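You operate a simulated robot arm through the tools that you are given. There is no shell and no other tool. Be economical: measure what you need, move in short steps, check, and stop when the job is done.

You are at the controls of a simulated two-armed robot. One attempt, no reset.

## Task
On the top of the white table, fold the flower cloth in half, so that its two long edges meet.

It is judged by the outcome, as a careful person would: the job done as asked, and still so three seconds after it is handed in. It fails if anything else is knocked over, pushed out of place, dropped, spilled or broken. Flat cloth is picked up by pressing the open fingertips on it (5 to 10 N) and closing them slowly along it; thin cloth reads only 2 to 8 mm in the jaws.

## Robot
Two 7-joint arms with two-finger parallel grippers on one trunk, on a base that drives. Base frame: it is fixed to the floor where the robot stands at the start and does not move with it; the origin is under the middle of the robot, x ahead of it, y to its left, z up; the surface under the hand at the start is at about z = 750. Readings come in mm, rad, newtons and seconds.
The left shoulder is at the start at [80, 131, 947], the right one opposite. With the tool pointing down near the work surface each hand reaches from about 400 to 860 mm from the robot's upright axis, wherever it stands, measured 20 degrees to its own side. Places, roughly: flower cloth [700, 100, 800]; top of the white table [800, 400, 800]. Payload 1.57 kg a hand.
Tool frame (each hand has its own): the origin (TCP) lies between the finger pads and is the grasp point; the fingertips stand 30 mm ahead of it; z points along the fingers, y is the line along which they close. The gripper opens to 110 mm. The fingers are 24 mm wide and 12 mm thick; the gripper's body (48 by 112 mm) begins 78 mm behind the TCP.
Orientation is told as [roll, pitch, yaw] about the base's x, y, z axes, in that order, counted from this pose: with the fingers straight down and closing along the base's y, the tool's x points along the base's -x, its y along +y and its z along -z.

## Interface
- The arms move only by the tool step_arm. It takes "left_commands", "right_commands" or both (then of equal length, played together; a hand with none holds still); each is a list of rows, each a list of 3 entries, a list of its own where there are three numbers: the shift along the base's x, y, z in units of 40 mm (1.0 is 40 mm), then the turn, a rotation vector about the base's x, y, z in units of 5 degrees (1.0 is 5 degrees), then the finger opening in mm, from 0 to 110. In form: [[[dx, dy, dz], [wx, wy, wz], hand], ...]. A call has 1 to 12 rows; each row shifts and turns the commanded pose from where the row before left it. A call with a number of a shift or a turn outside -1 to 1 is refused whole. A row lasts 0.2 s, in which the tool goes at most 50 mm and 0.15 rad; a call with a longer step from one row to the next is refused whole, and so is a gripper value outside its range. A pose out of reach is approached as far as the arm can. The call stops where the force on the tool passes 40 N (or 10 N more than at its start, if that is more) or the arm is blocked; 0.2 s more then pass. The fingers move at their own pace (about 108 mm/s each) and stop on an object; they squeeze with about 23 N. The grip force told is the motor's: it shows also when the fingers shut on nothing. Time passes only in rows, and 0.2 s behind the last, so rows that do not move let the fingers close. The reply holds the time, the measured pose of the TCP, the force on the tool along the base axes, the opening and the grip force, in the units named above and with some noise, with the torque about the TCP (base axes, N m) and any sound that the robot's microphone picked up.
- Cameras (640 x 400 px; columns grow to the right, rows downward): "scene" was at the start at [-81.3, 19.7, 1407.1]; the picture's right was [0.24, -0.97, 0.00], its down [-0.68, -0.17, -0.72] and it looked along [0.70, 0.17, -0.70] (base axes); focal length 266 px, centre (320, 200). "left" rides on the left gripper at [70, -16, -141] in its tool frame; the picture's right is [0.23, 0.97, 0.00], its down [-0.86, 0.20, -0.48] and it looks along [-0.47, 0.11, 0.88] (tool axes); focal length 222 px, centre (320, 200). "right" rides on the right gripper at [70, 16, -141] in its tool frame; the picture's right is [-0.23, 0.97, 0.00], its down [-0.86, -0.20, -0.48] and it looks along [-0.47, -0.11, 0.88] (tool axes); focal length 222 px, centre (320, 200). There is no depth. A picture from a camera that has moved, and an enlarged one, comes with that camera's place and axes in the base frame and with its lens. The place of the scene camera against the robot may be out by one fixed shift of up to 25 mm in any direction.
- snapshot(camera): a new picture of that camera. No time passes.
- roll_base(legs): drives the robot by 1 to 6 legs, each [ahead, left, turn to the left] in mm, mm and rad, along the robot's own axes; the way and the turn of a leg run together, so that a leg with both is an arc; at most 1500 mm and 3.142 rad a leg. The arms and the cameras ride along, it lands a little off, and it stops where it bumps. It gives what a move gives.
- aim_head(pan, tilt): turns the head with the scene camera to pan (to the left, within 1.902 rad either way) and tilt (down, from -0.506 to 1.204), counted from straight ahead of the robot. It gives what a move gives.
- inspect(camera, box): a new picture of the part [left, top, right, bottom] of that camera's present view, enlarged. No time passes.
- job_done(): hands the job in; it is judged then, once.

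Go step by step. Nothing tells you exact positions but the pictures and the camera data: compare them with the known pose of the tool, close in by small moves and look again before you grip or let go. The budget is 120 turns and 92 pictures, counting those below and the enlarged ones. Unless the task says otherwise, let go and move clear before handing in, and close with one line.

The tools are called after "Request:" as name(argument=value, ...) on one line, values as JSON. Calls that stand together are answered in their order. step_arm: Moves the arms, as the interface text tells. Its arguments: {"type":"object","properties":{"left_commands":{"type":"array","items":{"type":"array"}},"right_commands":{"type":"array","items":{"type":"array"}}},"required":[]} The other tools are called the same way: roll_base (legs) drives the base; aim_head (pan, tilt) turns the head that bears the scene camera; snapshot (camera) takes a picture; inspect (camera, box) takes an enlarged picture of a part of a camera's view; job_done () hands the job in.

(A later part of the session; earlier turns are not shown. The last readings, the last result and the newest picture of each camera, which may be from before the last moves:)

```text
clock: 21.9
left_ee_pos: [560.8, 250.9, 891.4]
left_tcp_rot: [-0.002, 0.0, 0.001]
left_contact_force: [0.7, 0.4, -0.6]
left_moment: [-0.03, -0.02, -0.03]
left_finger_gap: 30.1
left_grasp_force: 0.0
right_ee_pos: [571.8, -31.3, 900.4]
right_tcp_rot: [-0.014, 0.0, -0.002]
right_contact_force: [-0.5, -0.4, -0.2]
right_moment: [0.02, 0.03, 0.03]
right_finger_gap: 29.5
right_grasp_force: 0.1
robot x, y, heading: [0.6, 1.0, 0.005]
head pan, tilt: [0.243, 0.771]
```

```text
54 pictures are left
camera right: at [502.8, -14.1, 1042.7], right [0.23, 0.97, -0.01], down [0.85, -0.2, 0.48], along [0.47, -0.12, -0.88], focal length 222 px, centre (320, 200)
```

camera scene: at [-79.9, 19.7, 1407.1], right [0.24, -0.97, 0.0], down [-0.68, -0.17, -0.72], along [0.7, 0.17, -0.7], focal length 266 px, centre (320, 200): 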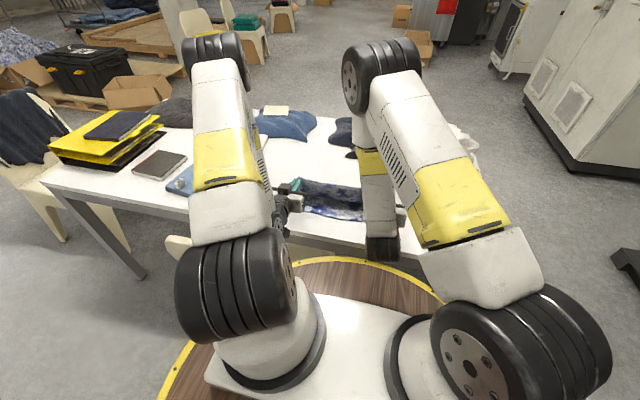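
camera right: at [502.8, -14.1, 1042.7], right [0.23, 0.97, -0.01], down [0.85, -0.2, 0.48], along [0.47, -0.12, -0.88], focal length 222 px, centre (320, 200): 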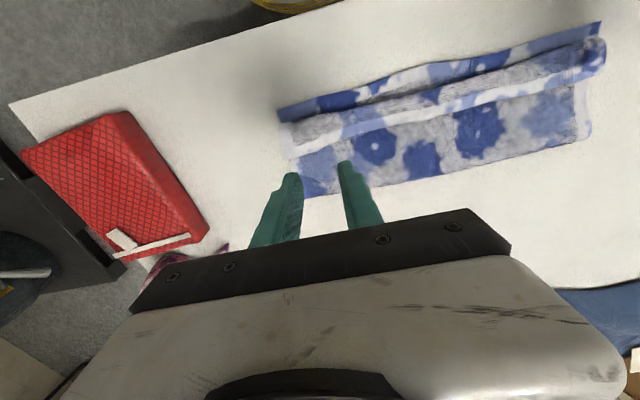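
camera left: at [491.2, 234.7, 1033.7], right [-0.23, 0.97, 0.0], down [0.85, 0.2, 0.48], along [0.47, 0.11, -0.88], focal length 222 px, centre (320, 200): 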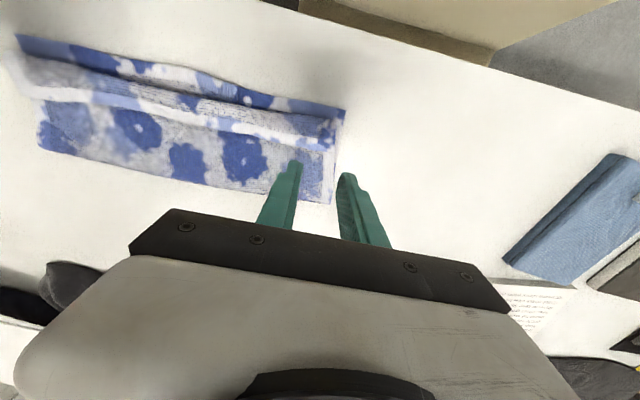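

Request:
inspect(camera="left", box=[200, 70, 360, 220])

Request:
inspect(camera="right", box=[260, 70, 420, 220])

```text
2.67 times, centred on (280, 145) of left
camera zoom: at [491.2, 234.7, 1033.7], right [-0.23, 0.97, 0.0], down [0.85, 0.2, 0.48], along [0.47, 0.11, -0.88], focal length 592 px, centre (427, 347)
```

zoom: 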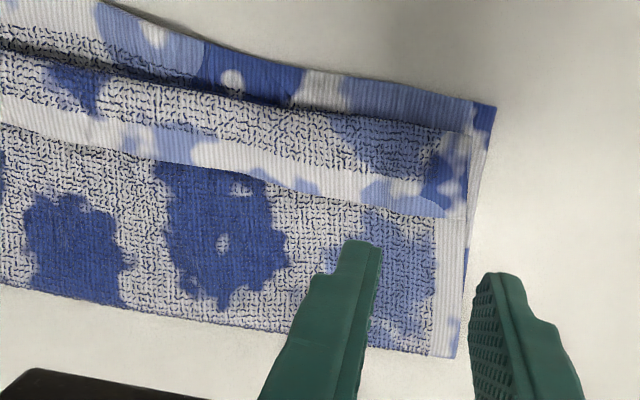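

```text
2.67 times, centred on (340, 145) of right
camera zoom: at [502.8, -14.1, 1042.7], right [0.23, 0.97, -0.01], down [0.85, -0.2, 0.48], along [0.47, -0.12, -0.88], focal length 592 px, centre (267, 347)
```

zoom: 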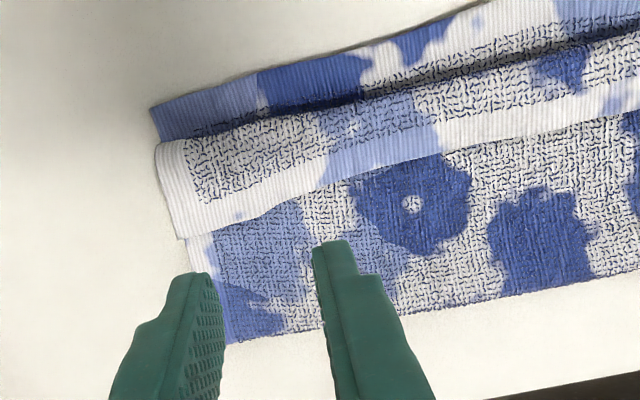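

The flap edge runs from about (565, 270) on the left to (584, -79) on the right, lying on top of the fold. I lower both hands over it near the corners, with the pads just on the edge.

Request:
step_arm(left_commands=[[[0, -0.1, -0.75], [0, 0, 0], 30], [[0, -0.1, -0.75], [0, 0, 0], 30], [[0, 0, -0.75], [0, 0, 0], 30], [[0, 0, 0], [0, 0, 0], 30]], right_commands=[[[0.05, -0.25, -0.8], [0.1, 0, 0], 30], [[0.05, -0.25, -0.8], [0.06, 0, 0], 30], [[0, 0, -0.87], [0, 0, 0], 30], [[0, 0, 0], [0, 0, 0], 30]])

Request:
inspect(camera="left", box=[240, 80, 400, 230])

Request:
inspect(camera="right", box=[240, 80, 400, 230])

```text
clock: 22.9
left_ee_pos: [561.5, 243.6, 802.8]
left_tcp_rot: [-0.001, -0.003, -0.002]
left_contact_force: [-0.5, 0.4, 0.0]
left_moment: [0.02, -0.01, -0.02]
left_finger_gap: 30.0
left_grasp_force: 0.0
right_ee_pos: [575.7, -50.1, 801.9]
right_tcp_rot: [0.001, -0.001, -0.002]
right_contact_force: [0.3, 0.1, -0.3]
right_moment: [0.0, 0.01, 0.0]
right_finger_gap: 30.2
right_grasp_force: 0.1
robot x, y, heading: [2.9, -1.9, 0.003]
head pan, tilt: [0.243, 0.771]
```

```text
2.67 times, centred on (320, 155) of left
camera zoom: at [491.1, 226.9, 943.5], right [-0.23, 0.97, 0.0], down [0.85, 0.2, 0.48], along [0.47, 0.11, -0.88], focal length 592 px, centre (320, 320)
```

zoom: 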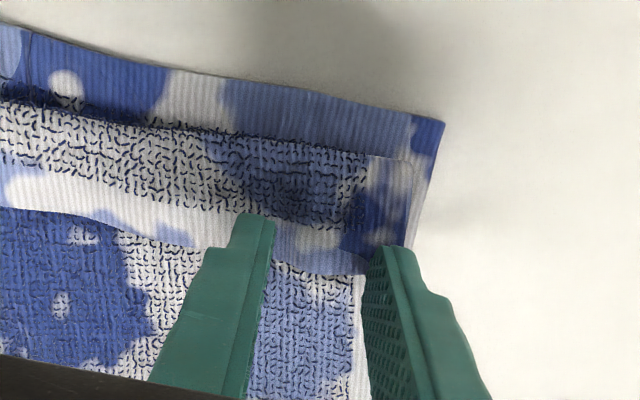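

```text
2.67 times, centred on (320, 155) of right
camera zoom: at [506.8, -34.8, 944.0], right [0.23, 0.97, 0.0], down [0.85, -0.2, 0.48], along [0.47, -0.11, -0.88], focal length 592 px, centre (320, 320)
```

zoom: 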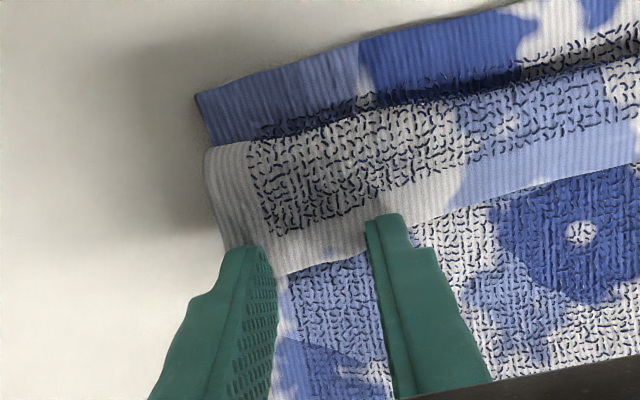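

Request:
step_arm(left_commands=[[[0.12, -0.15, 0], [0, 0, 0], 30], [[0, 0, -0.12], [0, 0, 0], 30], [[0, 0, -0.08], [0, 0, 0], 30], [[0, 0, -0.05], [0, 0, 0], 30]], right_commands=[[[0.12, 0.1, 0], [0, 0, 0], 30], [[0, 0, -0.12], [0, 0, 0], 30], [[0, 0, -0.08], [0, 0, 0], 30], [[0, 0, -0.05], [0, 0, 0], 30]])

```text
clock: 23.9
left_ee_pos: [565.8, 236.8, 792.4]
left_tcp_rot: [-0.001, -0.001, -0.003]
left_contact_force: [-0.2, -0.9, 2.3]
left_moment: [0.0, 0.02, 0.0]
left_finger_gap: 29.8
left_grasp_force: 0.0
right_ee_pos: [579.4, -47.1, 792.0]
right_tcp_rot: [0.003, -0.002, 0.001]
right_contact_force: [0.4, 0.9, 1.6]
right_moment: [-0.01, -0.01, 0.01]
right_finger_gap: 30.1
right_grasp_force: 0.1
robot x, y, heading: [3.5, -0.5, 0.0]
head pan, tilt: [0.243, 0.771]
```

Light contact is at z≈792. I press a little more.

Request:
step_arm(left_commands=[[[0, 0, -0.05], [0, 0, 0], 30], [[0, 0, 0], [0, 0, 0], 30]], right_commands=[[[0, 0, -0.06], [0, 0, 0], 30], [[0, 0, 0], [0, 0, 0], 30]])

```text
clock: 24.5
left_ee_pos: [566.7, 236.7, 791.7]
left_tcp_rot: [0.001, -0.002, -0.002]
left_contact_force: [-0.4, 0.4, 4.8]
left_moment: [0.06, 0.01, -0.01]
left_finger_gap: 30.1
left_grasp_force: 0.1
right_ee_pos: [579.0, -47.5, 788.7]
right_tcp_rot: [0.0, -0.003, -0.001]
right_contact_force: [-1.6, -0.7, 4.8]
right_moment: [-0.01, 0.04, -0.02]
right_finger_gap: 29.7
right_grasp_force: 0.0
robot x, y, heading: [2.0, -2.0, -0.002]
head pan, tilt: [0.243, 0.771]
```

Request:
step_arm(left_commands=[[[0, 0, 0], [0, 0, 0], 26], [[0, 0, 0], [0, 0, 0], 22], [[0, 0, 0], [0, 0, 0], 18], [[0, 0, 0], [0, 0, 0], 14], [[0, 0, 0], [0, 0, 0], 10], [[0, 0, 0], [0, 0, 0], 7], [[0, 0, 0], [0, 0, 0], 4], [[0, 0, 0], [0, 0, 0], 2], [[0, 0, 0], [0, 0, 0], 0], [[0, 0, 0], [0, 0, 0], 0]], right_commands=[[[0, 0, 0], [0, 0, 0], 26], [[0, 0, 0], [0, 0, 0], 22], [[0, 0, 0], [0, 0, 0], 18], [[0, 0, 0], [0, 0, 0], 14], [[0, 0, 0], [0, 0, 0], 10], [[0, 0, 0], [0, 0, 0], 7], [[0, 0, 0], [0, 0, 0], 4], [[0, 0, 0], [0, 0, 0], 2], [[0, 0, 0], [0, 0, 0], 0], [[0, 0, 0], [0, 0, 0], 0]])

Request:
inspect(camera="left", box=[240, 80, 400, 230])

Request:
inspect(camera="right", box=[240, 80, 400, 230])

```text
clock: 26.7
left_ee_pos: [568.0, 235.4, 789.6]
left_tcp_rot: [-0.002, -0.002, -0.002]
left_contact_force: [0.5, -4.4, 3.5]
left_moment: [-0.12, 0.02, 0.03]
left_finger_gap: 3.4
left_grasp_force: 23.3
right_ee_pos: [580.3, -46.4, 789.7]
right_tcp_rot: [0.001, -0.003, 0.0]
right_contact_force: [0.1, 4.1, 5.1]
right_moment: [0.16, 0.06, -0.03]
right_finger_gap: 7.1
right_grasp_force: 23.3
robot x, y, heading: [1.5, -2.0, 0.004]
head pan, tilt: [0.243, 0.771]
```

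```text
2.67 times, centred on (320, 155) of left
camera zoom: at [496.7, 220.7, 931.3], right [-0.23, 0.97, 0.0], down [0.85, 0.2, 0.48], along [0.47, 0.11, -0.88], focal length 592 px, centre (320, 320)
```

zoom: 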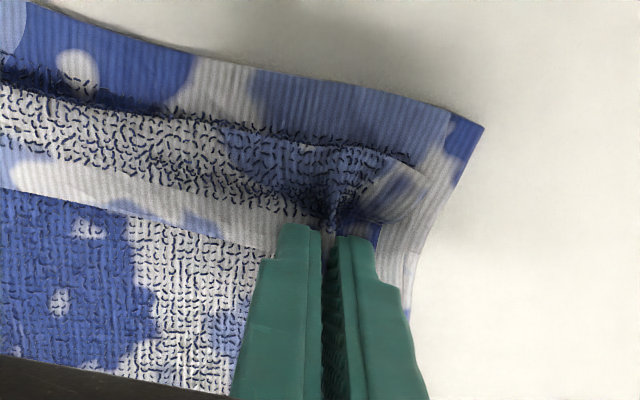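

```text
2.67 times, centred on (320, 155) of right
camera zoom: at [510.8, -30.9, 931.9], right [0.23, 0.97, 0.0], down [0.85, -0.2, 0.48], along [0.47, -0.11, -0.88], focal length 592 px, centre (320, 320)
```

zoom: 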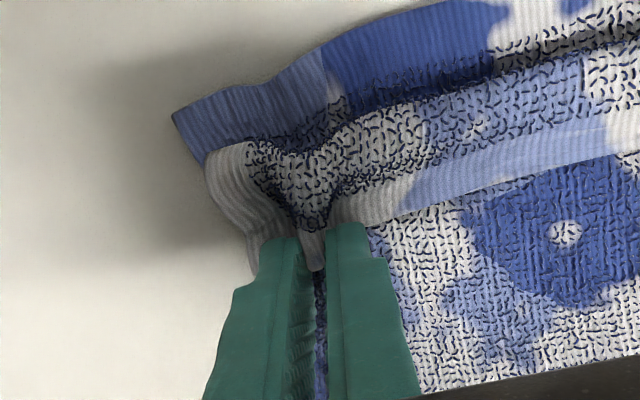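

The left has only the flap, but the right reads 7 mm and may have also caught the layer beneath. I lift slightly to check.

Request:
step_arm(left_commands=[[[-0.1, 0, 0.25], [0, 0, 0], 0], [[-0.1, 0, 0.25], [0, 0, 0], 0], [[0, 0, 0], [0, 0, 0], 0]], right_commands=[[[-0.1, 0, 0.25], [0, 0, 0], 0], [[-0.1, 0, 0.25], [0, 0, 0], 0], [[0, 0, 0], [0, 0, 0], 0]])

Request:
inspect(camera="left", box=[200, 60, 420, 230])

Request:
inspect(camera="right", box=[200, 60, 420, 230])

Request:
inspect(camera="scene", box=[260, 150, 420, 250])

```text
clock: 27.5
left_ee_pos: [558.7, 235.7, 809.4]
left_tcp_rot: [-0.001, -0.002, -0.001]
left_contact_force: [0.1, -2.7, 0.1]
left_moment: [-0.06, 0.01, 0.05]
left_finger_gap: 3.6
left_grasp_force: 23.1
right_ee_pos: [571.4, -45.9, 808.6]
right_tcp_rot: [0.002, -0.002, 0.0]
right_contact_force: [0.4, 3.3, 0.2]
right_moment: [0.09, 0.0, -0.04]
right_finger_gap: 6.7
right_grasp_force: 23.0
robot x, y, heading: [-3.0, 0.8, -0.004]
head pan, tilt: [0.243, 0.771]
```

```text
2.35 times, centred on (310, 145) of left
camera zoom: at [487.4, 220.2, 951.4], right [-0.23, 0.97, 0.0], down [0.85, 0.2, 0.48], along [0.47, 0.11, -0.88], focal length 523 px, centre (344, 329)
```

zoom: 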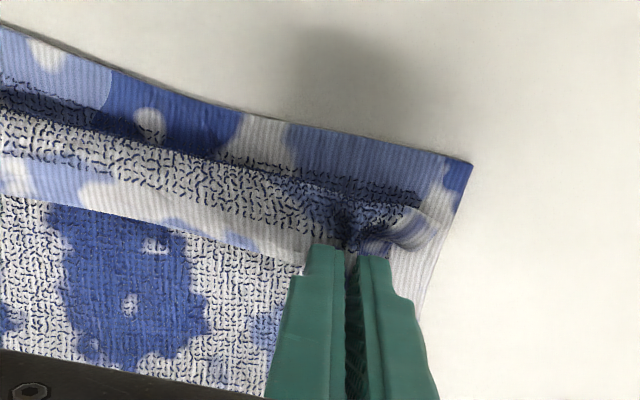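

```text
2.35 times, centred on (310, 145) of right
camera zoom: at [502.5, -30.6, 951.7], right [0.23, 0.97, 0.0], down [0.85, -0.2, 0.48], along [0.47, -0.11, -0.88], focal length 523 px, centre (344, 329)
```

zoom: 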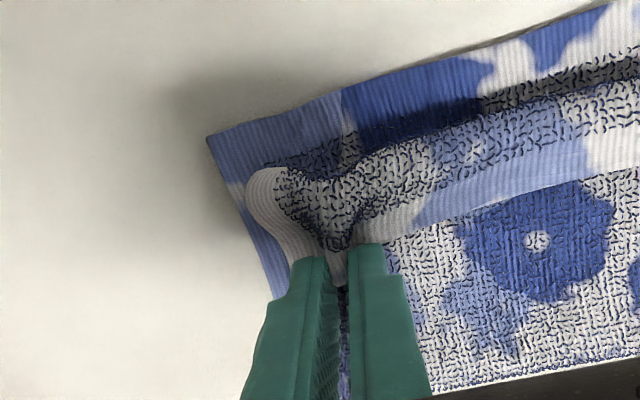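

```text
4.00 times, centred on (340, 200) of scene
camera zoom: at [-81.3, 19.7, 1407.1], right [0.24, -0.97, 0.0], down [-0.68, -0.17, -0.72], along [0.7, 0.17, -0.7], focal length 1063 px, centre (240, 200)
```

zoom: 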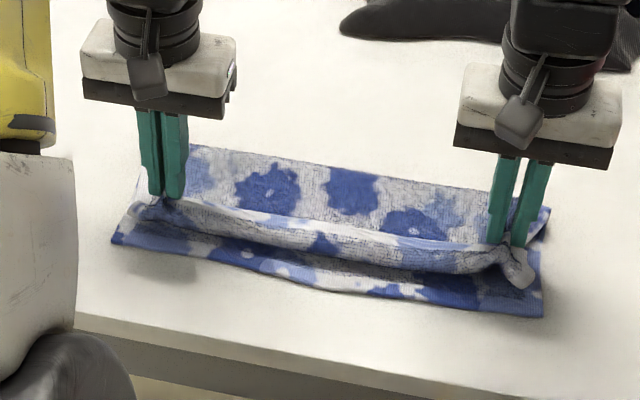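

The right caught two layers. I set it down, release, and try again with less pressure.

Request:
step_arm(right_commands=[[[0.1, 0, -0.2], [0, 0, 0], 0], [[0.1, 0, -0.2], [0, 0, 0], 0], [[0, 0, 0], [0, 0, 8], 12], [[0, 0, 0], [0, 0, 0], 20], [[0, 0, 0], [0, 0, 0], 30], [[0, 0, 0.5], [0, 0, 0], 30], [[0, 0, 0.2], [0, 0, 0], 30]])

```text
refused: 8 is not a number from -1 to 1
```

Request:
step_arm(right_commands=[[[0.1, 0, -0.2], [0, 0, 0], 0], [[0.1, 0, -0.2], [0, 0, 0], 0], [[0, 0, 0], [0, 0, 0], 12], [[0, 0, 0], [0, 0, 0], 20], [[0, 0, 0], [0, 0, 0], 30], [[0, 0, 0.5], [0, 0, 0], 30], [[0, 0, 0.2], [0, 0, 0], 30]])

Request:
inspect(camera="right", box=[200, 60, 420, 230])

```text
clock: 29.1
left_ee_pos: [557.1, 236.0, 810.1]
left_tcp_rot: [-0.001, -0.001, -0.003]
left_contact_force: [0.4, 0.7, -0.2]
left_moment: [-0.01, 0.0, 0.01]
left_finger_gap: 3.4
left_grasp_force: 22.9
right_ee_pos: [579.2, -45.8, 823.4]
right_tcp_rot: [0.001, -0.002, -0.001]
right_contact_force: [-0.8, -0.2, 1.9]
right_moment: [0.0, 0.02, -0.01]
right_finger_gap: 30.3
right_grasp_force: 0.1
robot x, y, heading: [-3.3, 1.0, -0.001]
head pan, tilt: [0.243, 0.771]
```

```text
2.35 times, centred on (310, 145) of right
camera zoom: at [510.6, -30.4, 965.0], right [0.23, 0.97, 0.0], down [0.85, -0.2, 0.48], along [0.47, -0.11, -0.88], focal length 523 px, centre (344, 329)
```

zoom: 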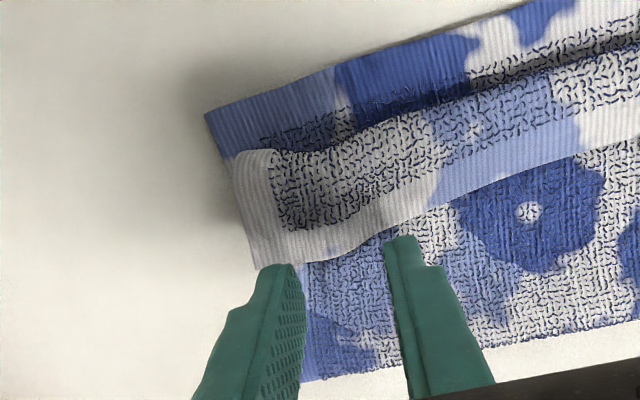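

Request:
step_arm(right_commands=[[[-0.15, 0, -0.5], [0, 0, 0], 30], [[0, 0, -0.2], [0, 0, 0], 30], [[0, 0, 0], [0, 0, 0], 30]])

```text
clock: 29.9
left_ee_pos: [557.8, 236.2, 810.0]
left_tcp_rot: [-0.001, -0.003, -0.004]
left_contact_force: [-1.0, -0.6, 0.2]
left_moment: [0.04, -0.02, 0.01]
left_finger_gap: 3.4
left_grasp_force: 22.6
right_ee_pos: [572.6, -46.6, 793.1]
right_tcp_rot: [0.002, -0.002, 0.0]
right_contact_force: [-0.3, 0.3, 0.2]
right_moment: [0.0, 0.0, 0.01]
right_finger_gap: 29.9
right_grasp_force: 0.1
robot x, y, heading: [-1.1, -1.1, -0.003]
head pan, tilt: [0.243, 0.771]
```

Request:
step_arm(right_commands=[[[0, 0, -0.05], [0, 0, 0], 30], [[0, 0, 0], [0, 0, 0], 30]])

```text
clock: 30.5
left_ee_pos: [558.4, 236.6, 809.8]
left_tcp_rot: [0.0, -0.002, -0.001]
left_contact_force: [-0.5, -0.5, -0.1]
left_moment: [-0.01, 0.01, -0.01]
left_finger_gap: 3.3
left_grasp_force: 22.9
right_ee_pos: [574.6, -47.6, 792.6]
right_tcp_rot: [0.002, -0.001, 0.0]
right_contact_force: [-0.7, 0.2, 1.9]
right_moment: [-0.04, 0.02, -0.01]
right_finger_gap: 29.7
right_grasp_force: 0.1
robot x, y, heading: [2.7, -1.3, -0.003]
head pan, tilt: [0.243, 0.771]
```

Request:
step_arm(right_commands=[[[0, 0, -0.03], [0, 0, 0], 26], [[0, 0, 0], [0, 0, 0], 22], [[0, 0, 0], [0, 0, 0], 18], [[0, 0, 0.02], [0, 0, 0], 14], [[0, 0, 0.02], [0, 0, 0], 10], [[0, 0, 0.02], [0, 0, 0], 7], [[0, 0, 0], [0, 0, 0], 4], [[0, 0, 0], [0, 0, 0], 2], [[0, 0, 0], [0, 0, 0], 0], [[0, 0, 0], [0, 0, 0], 0]])

Request:
inspect(camera="right", box=[200, 60, 420, 230])

```text
clock: 32.7
left_ee_pos: [558.6, 236.2, 808.9]
left_tcp_rot: [-0.001, -0.001, -0.001]
left_contact_force: [0.1, -5.3, -0.3]
left_moment: [-0.14, -0.02, 0.1]
left_finger_gap: 3.6
left_grasp_force: 23.1
right_ee_pos: [573.1, -46.3, 792.0]
right_tcp_rot: [0.0, -0.003, 0.0]
right_contact_force: [-0.7, 6.3, 2.6]
right_moment: [0.18, -0.03, -0.07]
right_finger_gap: 6.7
right_grasp_force: 23.1
robot x, y, heading: [2.3, -4.0, 0.004]
head pan, tilt: [0.243, 0.771]
```

```text
2.35 times, centred on (310, 145) of right
camera zoom: at [504.4, -31.0, 934.6], right [0.23, 0.97, 0.0], down [0.85, -0.2, 0.48], along [0.47, -0.11, -0.88], focal length 523 px, centre (344, 329)
```

zoom: 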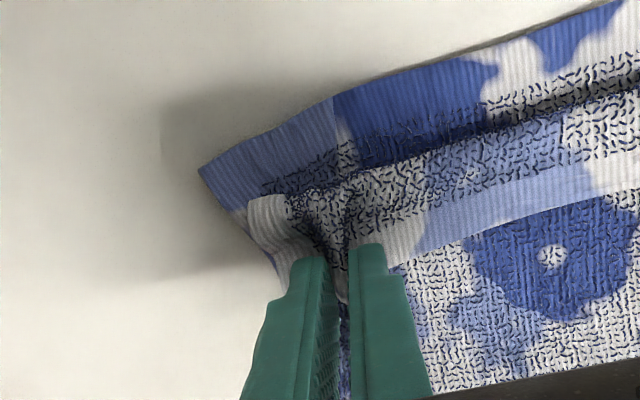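

The right again holds four plies. I let it go and use the left hand alone to peel the flap up and over, which should free the right part.

Request:
step_arm(right_commands=[[[0, 0, 0], [0, 0, 0], 12], [[0, 0, 0], [0, 0, 0], 20], [[0, 0, 0], [0, 0, 0], 30], [[0, 0, 0.4], [0, 0, 0], 30], [[0, -0.3, 0.9], [0, 0, 0], 30], [[0, -0.5, 0.9], [0, 0, 0], 30], [[0, 0, 0], [0, 0, 0], 30], [[0, 0, 0], [0, 0, 0], 30], [[0, 0, 0], [0, 0, 0], 30]], left_commands=[[[0, 0, 0], [0, 0, 0], 0], [[0, 0, 0], [0, 0, 0], 0], [[0, 0, 0], [0, 0, 0], 0], [[-0.1, 0, 0.4], [0, -0.7, 0], 0], [[-0.2, -0.02, 0.4], [0, -1, 0], 0], [[-0.3, -0.02, 0.3], [0, -1, 0], 0], [[-0.3, -0.02, 0.2], [0, -1, 0], 0], [[-0.3, -0.02, 0.1], [0, -1, 0], 0], [[0, 0, 0], [0, 0, 0], 0]])

Request:
inspect(camera="scene", box=[260, 150, 420, 250])

Request:
snapshot(camera="right")

```text
clock: 34.7
left_ee_pos: [512.4, 231.6, 865.1]
left_tcp_rot: [-0.002, -0.411, -0.002]
left_contact_force: [0.5, 0.1, 0.2]
left_moment: [0.03, 0.0, 0.0]
left_finger_gap: 3.3
left_grasp_force: 23.0
right_ee_pos: [572.1, -79.0, 880.1]
right_tcp_rot: [0.002, -0.002, 0.001]
right_contact_force: [-0.3, 0.1, -0.6]
right_moment: [-0.01, -0.02, 0.02]
right_finger_gap: 29.9
right_grasp_force: 0.1
robot x, y, heading: [2.2, -0.2, 0.001]
head pan, tilt: [0.243, 0.771]
```

```text
4.00 times, centred on (340, 200) of scene
camera zoom: at [-81.4, 19.7, 1407.1], right [0.24, -0.97, 0.0], down [-0.68, -0.17, -0.72], along [0.7, 0.17, -0.7], focal length 1063 px, centre (240, 200)
```

zoom: 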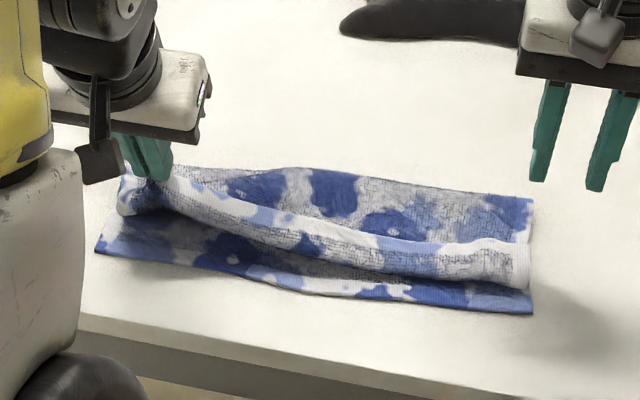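

```text
41 pictures are left
camera right: at [503.2, -63.3, 1023.0], right [0.23, 0.97, 0.0], down [0.85, -0.2, 0.48], along [0.47, -0.11, -0.88], focal length 222 px, centre (320, 200)
```

right: 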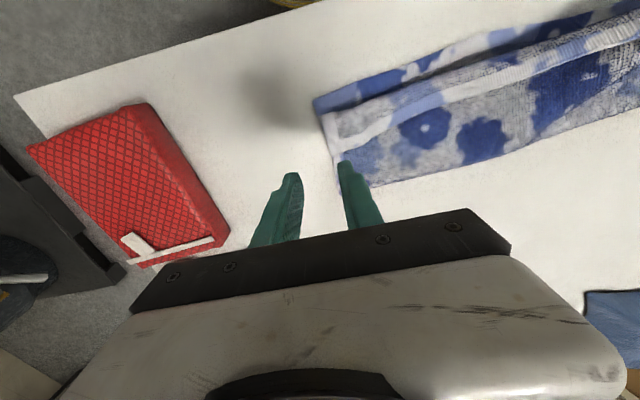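

The left side of the flap is now peeled. I bring the left hand lower and nearer to open it further, and move the right hand over the middle to see where the flap edge stands up.

Request:
step_arm(left_commands=[[[-0.2, 0, -0.3], [0, -1, 0], 0], [[-0.2, 0, -0.3], [0, -1, 0], 0], [[-0.2, 0, -0.3], [0, 0, 0], 0], [[0, 0, 0], [0, 0, 0], 0], [[0, 0, 0], [0, 0, 0], 0]], right_commands=[[[0, 0.8, 0.4], [0, 0, 0], 30], [[0, 0.8, 0.2], [0, 0, 0], 30], [[0, 0, 0], [0, 0, 0], 30], [[0, 0, 0], [0, 0, 0], 30], [[0, 0, 0], [0, 0, 0], 30]])

Request:
inspect(camera="right", box=[200, 40, 520, 240])

Request:
inspect(camera="scene", box=[260, 150, 420, 250])

```text
clock: 35.9
left_ee_pos: [486.2, 232.7, 831.4]
left_tcp_rot: [-0.001, -0.585, -0.003]
left_contact_force: [-0.2, 0.1, -0.1]
left_moment: [0.04, 0.0, 0.01]
left_finger_gap: 3.5
left_grasp_force: 22.8
right_ee_pos: [572.6, -13.7, 904.7]
right_tcp_rot: [0.002, -0.001, 0.0]
right_contact_force: [-0.1, 0.7, -0.2]
right_moment: [-0.01, 0.0, -0.01]
right_finger_gap: 29.7
right_grasp_force: 0.1
robot x, y, heading: [-0.0, 2.6, -0.002]
head pan, tilt: [0.243, 0.771]
```

```text
2.00 times, centred on (360, 140) of right
camera zoom: at [503.1, 1.8, 1047.3], right [0.23, 0.97, 0.0], down [0.85, -0.2, 0.48], along [0.47, -0.11, -0.88], focal length 444 px, centre (240, 320)
```

zoom: 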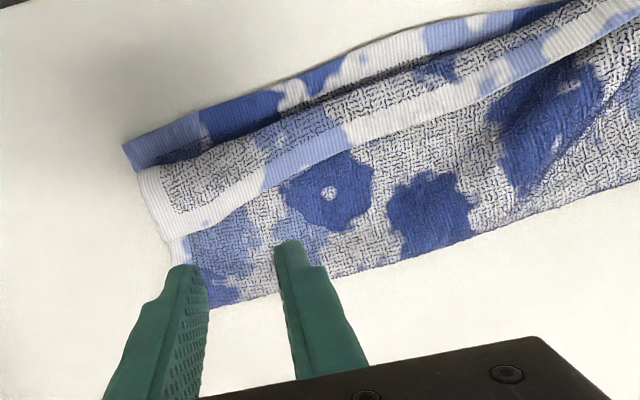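

```text
4.00 times, centred on (340, 200) of scene
camera zoom: at [-81.4, 19.7, 1407.1], right [0.24, -0.97, 0.0], down [-0.68, -0.17, -0.72], along [0.7, 0.17, -0.7], focal length 1063 px, centre (240, 200)
```

zoom: 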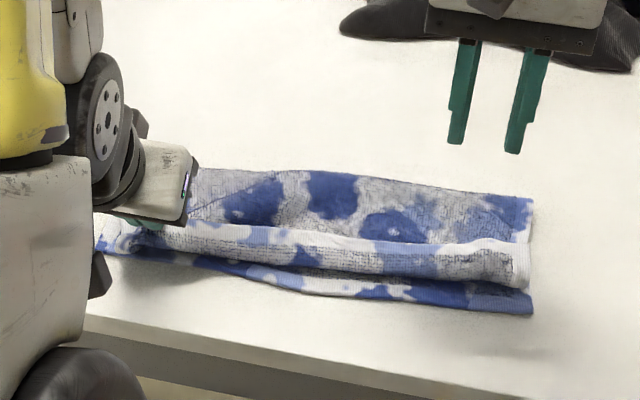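

The flap still lies folded toward the right. I relax the left hand and pinch the right side of the flap again, then lift higher to see truly how many layers come along.

Request:
step_arm(left_commands=[[[0.3, 0, 0.2], [0, 1, 0], 0], [[0.4, 0, 0.2], [0, 1, 0], 0], [[0.3, 0, 0], [0, 1, 0], 0], [[0, 0, 0], [0, 0, 0], 0], [[0, 0, 0], [0, 0, 0], 0]], right_commands=[[[-0.1, -0.23, -0.8], [0, 0, 0], 26], [[0, 0, -0.9], [0, 0, 0], 26], [[0, 0, -0.9], [0, 0, 0], 26], [[0, 0, -0.15], [0, 0, 0], 26], [[0, 0, -0.05], [0, 0, 0], 26]])

Request:
inspect(camera="right", box=[200, 60, 420, 230])

```text
clock: 37.1
left_ee_pos: [526.8, 233.8, 846.9]
left_tcp_rot: [-0.001, -0.325, -0.003]
left_contact_force: [0.4, 0.2, 0.8]
left_moment: [0.01, -0.01, 0.02]
left_finger_gap: 3.4
left_grasp_force: 22.9
right_ee_pos: [570.1, -24.1, 792.6]
right_tcp_rot: [0.002, -0.002, -0.001]
right_contact_force: [0.6, 0.8, 1.2]
right_moment: [0.02, 0.01, -0.01]
right_finger_gap: 25.9
right_grasp_force: 0.1
robot x, y, heading: [1.2, 0.3, -0.002]
head pan, tilt: [0.243, 0.771]
```

```text
2.35 times, centred on (310, 145) of right
camera zoom: at [500.8, -8.9, 935.4], right [0.23, 0.97, 0.0], down [0.85, -0.2, 0.48], along [0.47, -0.11, -0.88], focal length 523 px, centre (344, 329)
```

zoom: 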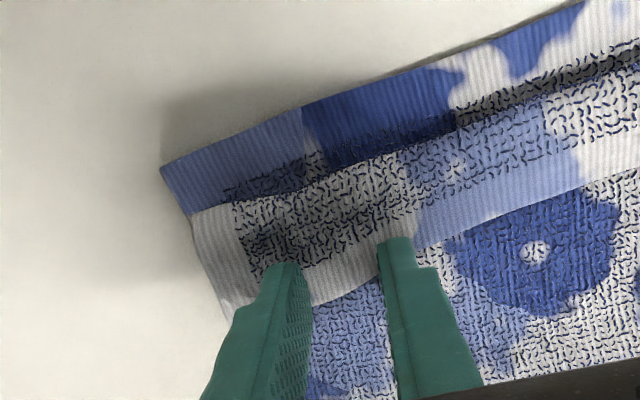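

Request:
step_arm(right_commands=[[[0, 0, -0.04], [0, 0, 0], 26], [[0, 0, 0], [0, 0, 0], 22], [[0, 0, 0], [0, 0, 0], 18], [[0, 0, 0], [0, 0, 0], 14], [[0, 0, 0], [0, 0, 0], 10], [[0, 0, 0], [0, 0, 0], 7], [[0, 0, 0], [0, 0, 0], 4], [[0, 0, 0], [0, 0, 0], 2], [[0, 0, 0], [0, 0, 0], 0], [[0, 0, 0], [0, 0, 0], 0], [[-0.1, 0, 0.5], [0, 0, 0], 0], [[-0.1, 0, 0.5], [0, 0, 0], 0]])

Request:
inspect(camera="right", box=[200, 60, 420, 230])

Request:
inspect(camera="scene", box=[260, 150, 420, 250])

```text
clock: 39.7
left_ee_pos: [526.6, 235.4, 845.9]
left_tcp_rot: [0.0, -0.323, -0.002]
left_contact_force: [0.1, 0.4, -0.2]
left_moment: [-0.02, -0.01, 0.0]
left_finger_gap: 3.2
left_grasp_force: 22.8
right_ee_pos: [561.3, -25.2, 832.0]
right_tcp_rot: [0.001, -0.001, -0.001]
right_contact_force: [-0.1, 1.1, -1.0]
right_moment: [-0.01, -0.01, -0.01]
right_finger_gap: 3.8
right_grasp_force: 23.1
robot x, y, heading: [-0.9, -3.7, 0.004]
head pan, tilt: [0.243, 0.771]
```

```text
2.35 times, centred on (310, 145) of right
camera zoom: at [492.5, -8.9, 973.9], right [0.23, 0.97, 0.0], down [0.85, -0.2, 0.48], along [0.47, -0.11, -0.88], focal length 523 px, centre (344, 329)
```

zoom: 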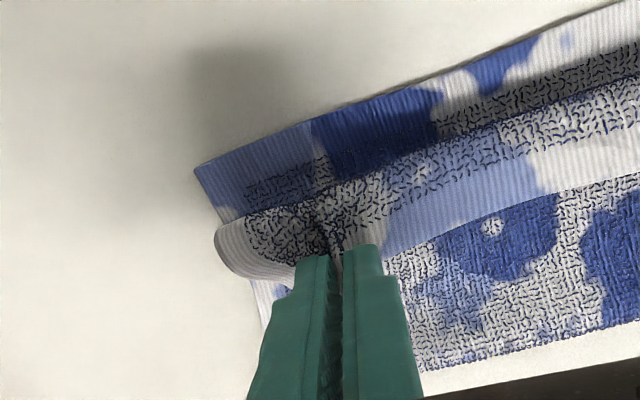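

```text
4.00 times, centred on (340, 200) of scene
camera zoom: at [-81.2, 19.7, 1407.1], right [0.24, -0.97, 0.0], down [-0.68, -0.17, -0.72], along [0.7, 0.17, -0.7], focal length 1063 px, centre (240, 200)
```

zoom: 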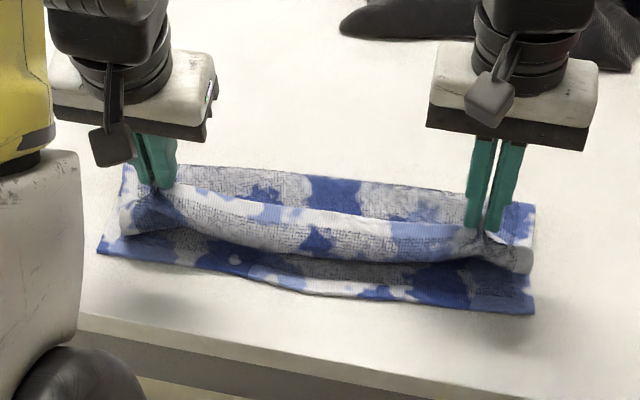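

Now both hands hold only the flap (3.2 and 3.8 mm). I raise the whole top layer back up over the fold line so the flap straightens and the fold line sits midway.

Request:
step_arm(left_commands=[[[0.34, 0, 0.183], [0, -0.69, 0], 0], [[0.34, 0, 0.183], [0, -0.69, 0], 0], [[0.34, 0, 0.183], [0, -0.69, 0], 0], [[0.34, 0, 0.183], [0, -0.69, 0], 0], [[0.34, 0, 0.183], [0, -0.69, 0], 0], [[0.34, 0, 0.183], [0, -0.69, 0], 0], [[0.34, 0, -0.067], [0, -0.69, 0], 0], [[0.34, 0, -0.067], [0, -0.69, 0], 0], [[0.34, 0, -0.067], [0, -0.69, 0], 0], [[0.34, 0, -0.067], [0, -0.69, 0], 0], [[0.34, 0, -0.067], [0, -0.69, 0], 0], [[0.34, 0, -0.067], [0, -0.69, 0], 0]], right_commands=[[[0.285, 0, 0.24], [0, -1, 0], 0], [[0.285, 0, 0.24], [0, -1, 0], 0], [[0.285, 0, 0.24], [0, -1, 0], 0], [[0.285, 0, 0.24], [0, -1, 0], 0], [[0.285, 0, 0.24], [0, -1, 0], 0], [[0.285, 0, 0.24], [0, -1, 0], 0], [[0.285, 0, -0.067], [0, -1, 0], 0], [[0.285, 0, -0.067], [0, -1, 0], 0], [[0.285, 0, -0.067], [0, -1, 0], 0], [[0.285, 0, -0.067], [0, -1, 0], 0], [[0.285, 0, -0.067], [0, -1, 0], 0], [[0.285, 0, -0.067], [0, -1, 0], 0]])

Request:
inspect(camera="scene", box=[260, 130, 460, 255])

Request:
snapshot(camera="left")

Request:
snapshot(camera="right")

```text
clock: 42.3
left_ee_pos: [689.5, 234.2, 873.8]
left_tcp_rot: [0.0, -1.046, -0.002]
left_contact_force: [-0.4, -0.2, -0.1]
left_moment: [0.0, 0.0, 0.01]
left_finger_gap: 3.3
left_grasp_force: 23.1
right_ee_pos: [699.0, -24.1, 871.3]
right_tcp_rot: [0.003, -1.05, 0.0]
right_contact_force: [0.3, 0.5, -0.1]
right_moment: [-0.01, 0.04, 0.01]
right_finger_gap: 3.8
right_grasp_force: 22.6
robot x, y, heading: [0.5, 1.2, -0.003]
head pan, tilt: [0.243, 0.771]
```

```text
3.20 times, centred on (360, 192) of scene
camera zoom: at [-81.7, 19.6, 1407.1], right [0.24, -0.97, 0.0], down [-0.68, -0.17, -0.72], along [0.7, 0.17, -0.7], focal length 850 px, centre (192, 224)
```

zoom: 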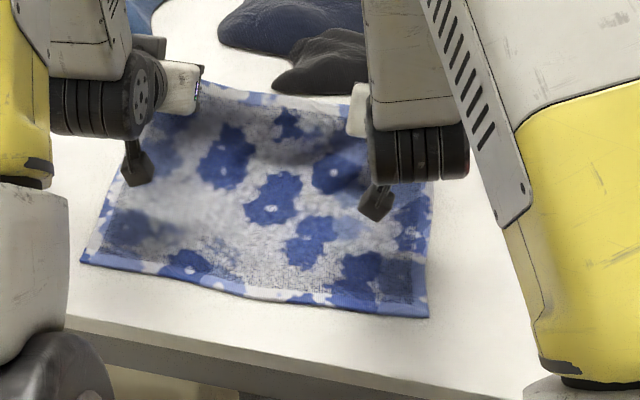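

```text
34 pictures are left
camera left: at [531.5, 217.5, 883.7], right [-0.11, 0.97, -0.2], down [0.01, 0.2, 0.98], along [0.99, 0.11, -0.03], focal length 222 px, centre (320, 200)
```

left: 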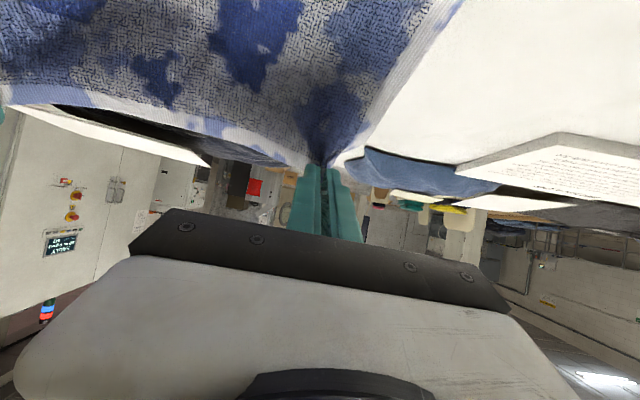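

```text
33 pictures are left
camera right: at [542.4, -8.7, 883.3], right [0.11, 0.97, 0.2], down [0.01, -0.2, 0.98], along [0.99, -0.11, -0.03], focal length 222 px, centre (320, 200)
```

right: 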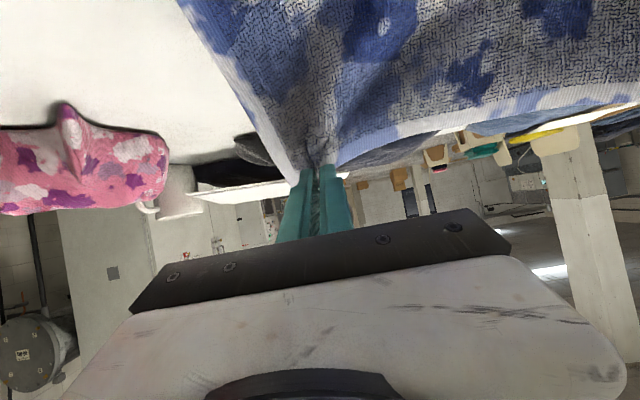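

The flap has unfolded completely. The near edge now runs from about (506, 284) to (520, -74). This time I swing over taut, spreading the hands slightly, and stop above the near edge so I can release in the air instead of against the table.

Request:
step_arm(left_commands=[[[-0.44, 0.04, 0.11], [0, 0, 0], 0], [[-0.44, 0.04, 0.11], [0, 0, 0], 0], [[-0.44, 0.04, 0.11], [0, 0, 0], 0], [[-0.44, 0.04, 0.11], [0, 0, 0], 0], [[-0.39, 0, -0.11], [0, 0, 0], 0], [[-0.39, 0, -0.11], [0, 0, 0], 0], [[-0.39, 0, -0.11], [0, 0, 0], 0], [[-0.39, 0, -0.11], [0, 0, 0], 0], [[-0.29, 0, -0.25], [0, 0.5, 0], 0], [[-0.29, 0, -0.25], [0, 0.5, 0], 0], [[-0.29, 0, -0.25], [0, 0.5, 0], 0], [[-0.29, 0, -0.25], [0, 0.5, 0], 0]], right_commands=[[[-0.43, -0.04, 0.13], [0, 0, 0], 0], [[-0.43, -0.04, 0.13], [0, 0, 0], 0], [[-0.43, -0.04, 0.13], [0, 0, 0], 0], [[-0.43, -0.04, 0.13], [0, 0, 0], 0], [[-0.39, 0, -0.11], [0, 0, 0], 0], [[-0.39, 0, -0.11], [0, 0, 0], 0], [[-0.39, 0, -0.11], [0, 0, 0], 0], [[-0.39, 0, -0.11], [0, 0, 0], 0], [[-0.29, 0, -0.25], [0, 0.5, 0], 0], [[-0.29, 0, -0.25], [0, 0.5, 0], 0], [[-0.29, 0, -0.25], [0, 0.5, 0], 0], [[-0.29, 0, -0.25], [0, 0.5, 0], 0]])

Request:
inspect(camera="scene", box=[260, 130, 460, 255])

Request:
snapshot(camera="right")

```text
clock: 44.9
left_ee_pos: [519.7, 241.5, 831.1]
left_tcp_rot: [0.001, -0.871, -0.001]
left_contact_force: [-0.5, -6.4, 0.2]
left_moment: [-0.2, 0.0, -0.13]
left_finger_gap: 3.5
left_grasp_force: 22.5
left hand out of reach, approached as far as the arm can: row 11, 12
right_ee_pos: [519.8, -32.3, 835.8]
right_tcp_rot: [0.004, -0.875, 0.0]
right_contact_force: [0.2, 5.4, -0.3]
right_moment: [0.17, 0.01, 0.13]
right_finger_gap: 4.0
right_grasp_force: 22.7
robot x, y, heading: [0.6, 3.8, -0.004]
head pan, tilt: [0.243, 0.771]
```

```text
3.20 times, centred on (360, 192) of scene
camera zoom: at [-81.5, 19.7, 1407.1], right [0.24, -0.97, 0.0], down [-0.68, -0.17, -0.72], along [0.7, 0.17, -0.7], focal length 850 px, centre (192, 224)
```

zoom: 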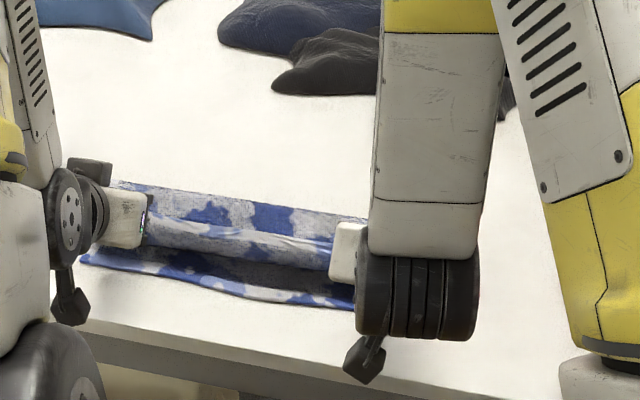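

```text
31 pictures are left
camera right: at [367.9, -16.0, 874.2], right [0.14, 0.97, 0.18], down [0.18, -0.2, 0.96], along [0.97, -0.11, -0.21], focal length 222 px, centre (320, 200)
```

right: 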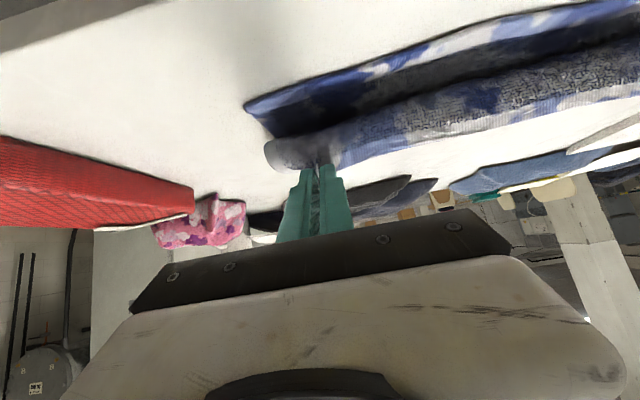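

Here the pinched strip is bent back again, so a release would curl it. I go back to a steeper sheet angle with more hand tilt, so the strip lines up with the sheet, and will then open and rise straight up so the sheet falls toward me.

Request:
step_arm(left_commands=[[[0.165, 0, 0.205], [0, -1, 0], 0], [[0.165, 0, 0.205], [0, -1, 0], 0], [[0.165, 0, 0.205], [0, -1, 0], 0], [[0.165, 0, 0.205], [0, -1, 0], 0], [[0, 0, 0], [0, 0, 0], 0]], right_commands=[[[0.24, 0, 0.175], [0, -1, 0], 0], [[0.24, 0, 0.175], [0, -1, 0], 0], [[0.24, 0, 0.175], [0, -1, 0], 0], [[0.24, 0, 0.175], [0, -1, 0], 0], [[0, 0, 0], [0, 0, 0], 0]])

Request:
inspect(camera="scene", box=[260, 130, 460, 255])

Request:
snapshot(camera="left")

```text
clock: 46.1
left_ee_pos: [548.7, 242.4, 862.1]
left_tcp_rot: [0.001, -1.221, -0.003]
left_contact_force: [0.4, -6.8, 0.3]
left_moment: [-0.17, 0.01, -0.18]
left_finger_gap: 3.3
left_grasp_force: 22.8
left hand out of reach, approached as far as the arm can: row 1
right_ee_pos: [558.5, -30.8, 863.4]
right_tcp_rot: [0.003, -1.224, -0.001]
right_contact_force: [0.3, 7.1, -0.2]
right_moment: [0.12, 0.04, 0.18]
right_finger_gap: 3.9
right_grasp_force: 22.6
robot x, y, heading: [-1.3, -2.9, -0.001]
head pan, tilt: [0.243, 0.771]
```

```text
3.20 times, centred on (360, 192) of scene
camera zoom: at [-81.5, 19.7, 1407.1], right [0.24, -0.97, 0.0], down [-0.68, -0.17, -0.72], along [0.7, 0.17, -0.7], focal length 850 px, centre (192, 224)
```

zoom: 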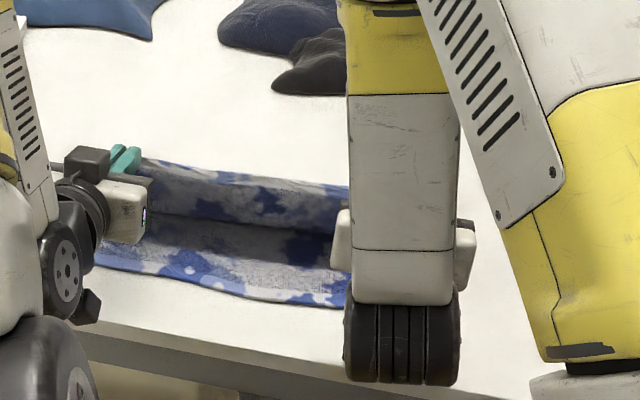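

```text
29 pictures are left
camera left: at [390.7, 227.5, 844.5], right [-0.08, 0.97, -0.21], down [-0.16, 0.2, 0.97], along [0.98, 0.11, 0.14], focal length 222 px, centre (320, 200)
```

left: 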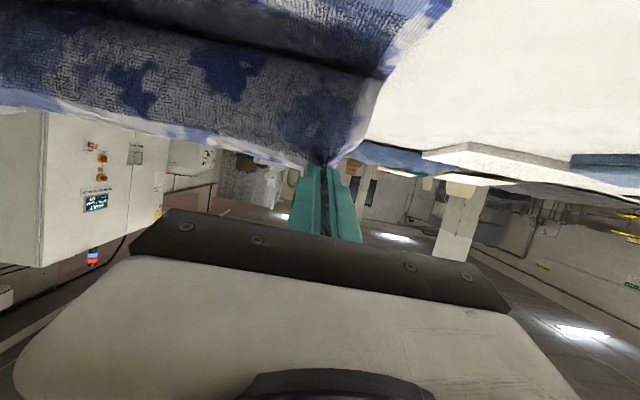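

The sheet is now nearly straight up to its edge. I open and rise straight up.

Request:
step_arm(left_commands=[[[0, 0, 0], [0, 0, 0], 14], [[0, 0, 0.6], [0, 0, 0], 24], [[0, 0, 1], [0, 0, 0], 30], [[0, 0, 1], [0, 0, 0], 30], [[0, 0, 1], [0, 0, 0], 30], [[0, 0, 0], [0, 0, 0], 30]], right_commands=[[[0, 0, 0], [0, 0, 0], 14], [[0, 0, 0.6], [0, 0, 0], 24], [[0, 0, 1], [0, 0, 0], 30], [[0, 0, 1], [0, 0, 0], 30], [[0, 0, 1], [0, 0, 0], 30], [[0, 0, 0], [0, 0, 0], 30]])

Request:
inspect(camera="scene", box=[260, 130, 460, 255])

```text
clock: 47.5
left_ee_pos: [580.0, 254.6, 997.8]
left_tcp_rot: [0.0, -1.219, -0.002]
left_contact_force: [-0.8, 0.8, 0.2]
left_moment: [-0.02, 0.0, -0.03]
left_finger_gap: 30.1
left_grasp_force: 0.1
left hand out of reach, approached as far as the arm can: row 2, 3, 4, 5
right_ee_pos: [566.4, -26.2, 1007.2]
right_tcp_rot: [0.002, -1.221, 0.0]
right_contact_force: [-0.1, -0.9, 0.3]
right_moment: [-0.01, 0.02, -0.01]
right_finger_gap: 29.9
right_grasp_force: 0.0
right hand out of reach, approached as far as the arm can: row 4, 5
robot x, y, heading: [2.7, 1.6, -0.006]
head pan, tilt: [0.243, 0.771]
```

```text
3.20 times, centred on (360, 192) of scene
camera zoom: at [-81.4, 19.8, 1407.1], right [0.24, -0.97, 0.0], down [-0.68, -0.17, -0.72], along [0.7, 0.17, -0.7], focal length 850 px, centre (192, 224)
```

zoom: 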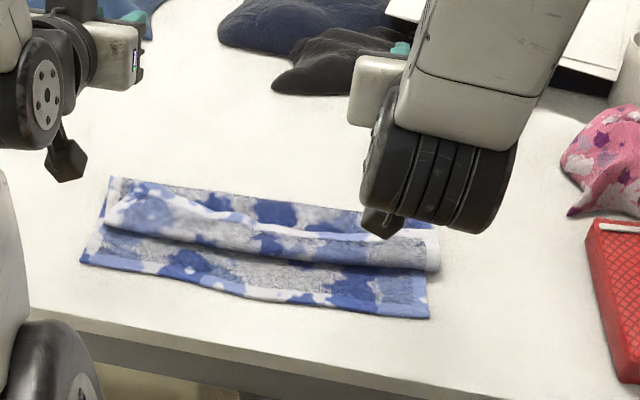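

The limp sheet dropped straight down and folded back, so I need a better hand range. I back the base off 120 mm for wrist room, so I can pick the flap edge with the hands leaning forward and place it with them leaning back.

Request:
roll_base(legs=[[-120, 0, 0]])

Request:
step_arm(left_commands=[[[0.3, 0, 0], [0, 1, 0], 26], [[0.3, 0, 0], [0, 1, 0], 26], [[0.3, 0, 0], [0, 1, 0], 26], [[0.3, 0, 0], [0, 1, 0], 26], [[0.3, 0, 0], [0, 1, 0], 26], [[0.3, 0, 0], [0, 1, 0], 26], [[0.3, 0, 0], [0, 1, 0], 26], [[0.3, 0, 0], [0, 1, 0], 26], [[0.3, 0, 0], [0, 1, 0], 26], [[0.3, 0, 0], [0, 1, 0], 26], [[0, 0, 0], [0, 1, 0], 26], [[0, 0, 0], [0, 1, 0], 26]], right_commands=[[[0.3, 0, 0], [0, 1, 0], 26], [[0.3, 0, 0], [0, 1, 0], 26], [[0.3, 0, 0], [0, 1, 0], 26], [[0.3, 0, 0], [0, 1, 0], 26], [[0.3, 0, 0], [0, 1, 0], 26], [[0.3, 0, 0], [0, 1, 0], 26], [[0.3, 0, 0], [0, 1, 0], 26], [[0.3, 0, 0], [0, 1, 0], 26], [[0.3, 0, 0], [0, 1, 0], 26], [[0.3, 0, 0], [0, 1, 0], 26], [[0, 0, 0], [0, 1, 0], 26], [[0, 0, 0], [0, 1, 0], 26]])

Request:
snapshot(camera="scene")

```text
clock: 48.7
left_ee_pos: [457.3, 255.3, 997.4]
left_tcp_rot: [0.001, -1.224, -0.003]
left_contact_force: [0.7, -0.2, 0.8]
left_moment: [0.0, 0.02, 0.0]
left_finger_gap: 30.1
left_grasp_force: 0.1
right_ee_pos: [445.2, -25.9, 1006.5]
right_tcp_rot: [0.003, -1.223, -0.003]
right_contact_force: [-0.6, -0.2, 0.2]
right_moment: [0.01, 0.02, 0.03]
right_finger_gap: 29.7
right_grasp_force: 0.0
robot x, y, heading: [-121.0, 0.8, -0.0]
head pan, tilt: [0.243, 0.771]
```

```text
clock: 51.3
left_ee_pos: [577.7, 254.7, 997.8]
left_tcp_rot: [-0.001, -0.174, -0.002]
left_contact_force: [0.1, 0.0, 1.1]
left_moment: [-0.06, 0.02, 0.01]
left_finger_gap: 25.9
left_grasp_force: 0.0
right_ee_pos: [566.0, -25.2, 1006.5]
right_tcp_rot: [0.001, -0.176, 0.001]
right_contact_force: [0.0, -0.6, 0.5]
right_moment: [0.03, -0.01, 0.03]
right_finger_gap: 25.9
right_grasp_force: 0.1
robot x, y, heading: [-122.1, -0.4, -0.004]
head pan, tilt: [0.243, 0.771]
```

```text
27 pictures are left
camera scene: at [-204.0, 19.8, 1407.1], right [0.24, -0.97, 0.0], down [-0.68, -0.17, -0.72], along [0.7, 0.17, -0.7], focal length 266 px, centre (320, 200)
```

scene: 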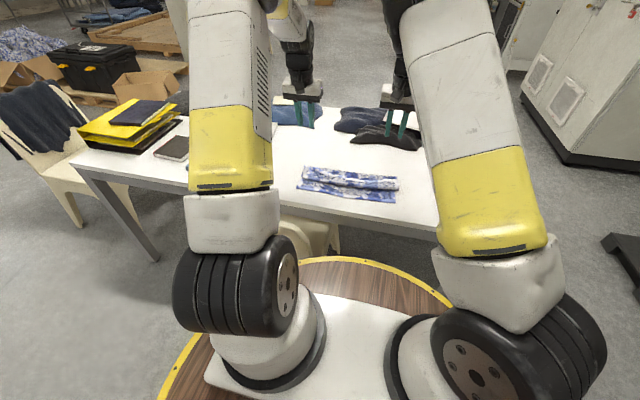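

Request:
inspect(camera="left", box=[60, 30, 380, 230])

Request:
inspect(camera="right", box=[240, 30, 560, 230])

```text
2.00 times, centred on (220, 130) of left
camera zoom: at [483.4, 239.3, 1124.6], right [-0.22, 0.97, -0.04], down [0.76, 0.2, 0.62], along [0.61, 0.11, -0.79], focal length 444 px, centre (520, 340)
```

zoom: 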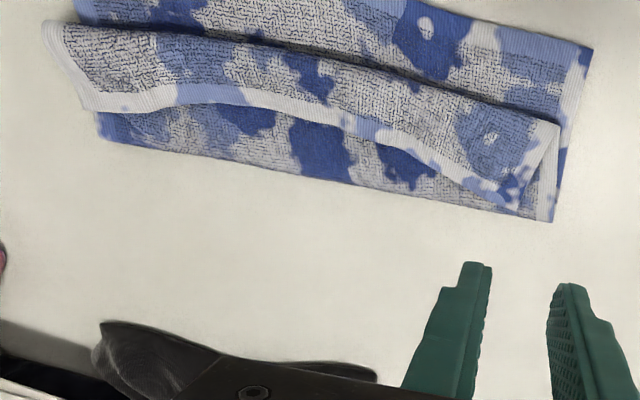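

```text
2.00 times, centred on (400, 130) of right
camera zoom: at [473.4, -9.2, 1134.8], right [0.22, 0.97, 0.04], down [0.76, -0.2, 0.62], along [0.61, -0.11, -0.78], focal length 444 px, centre (160, 340)
```

zoom: 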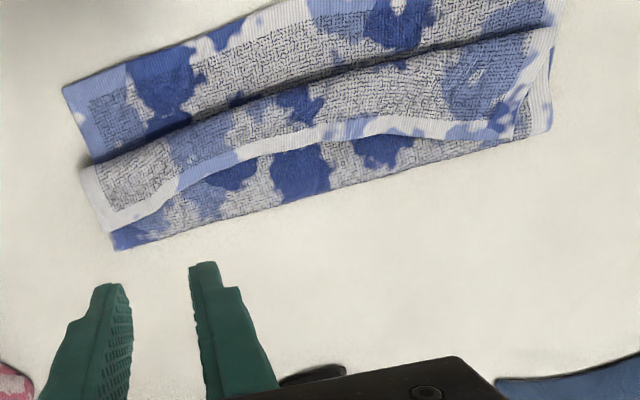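

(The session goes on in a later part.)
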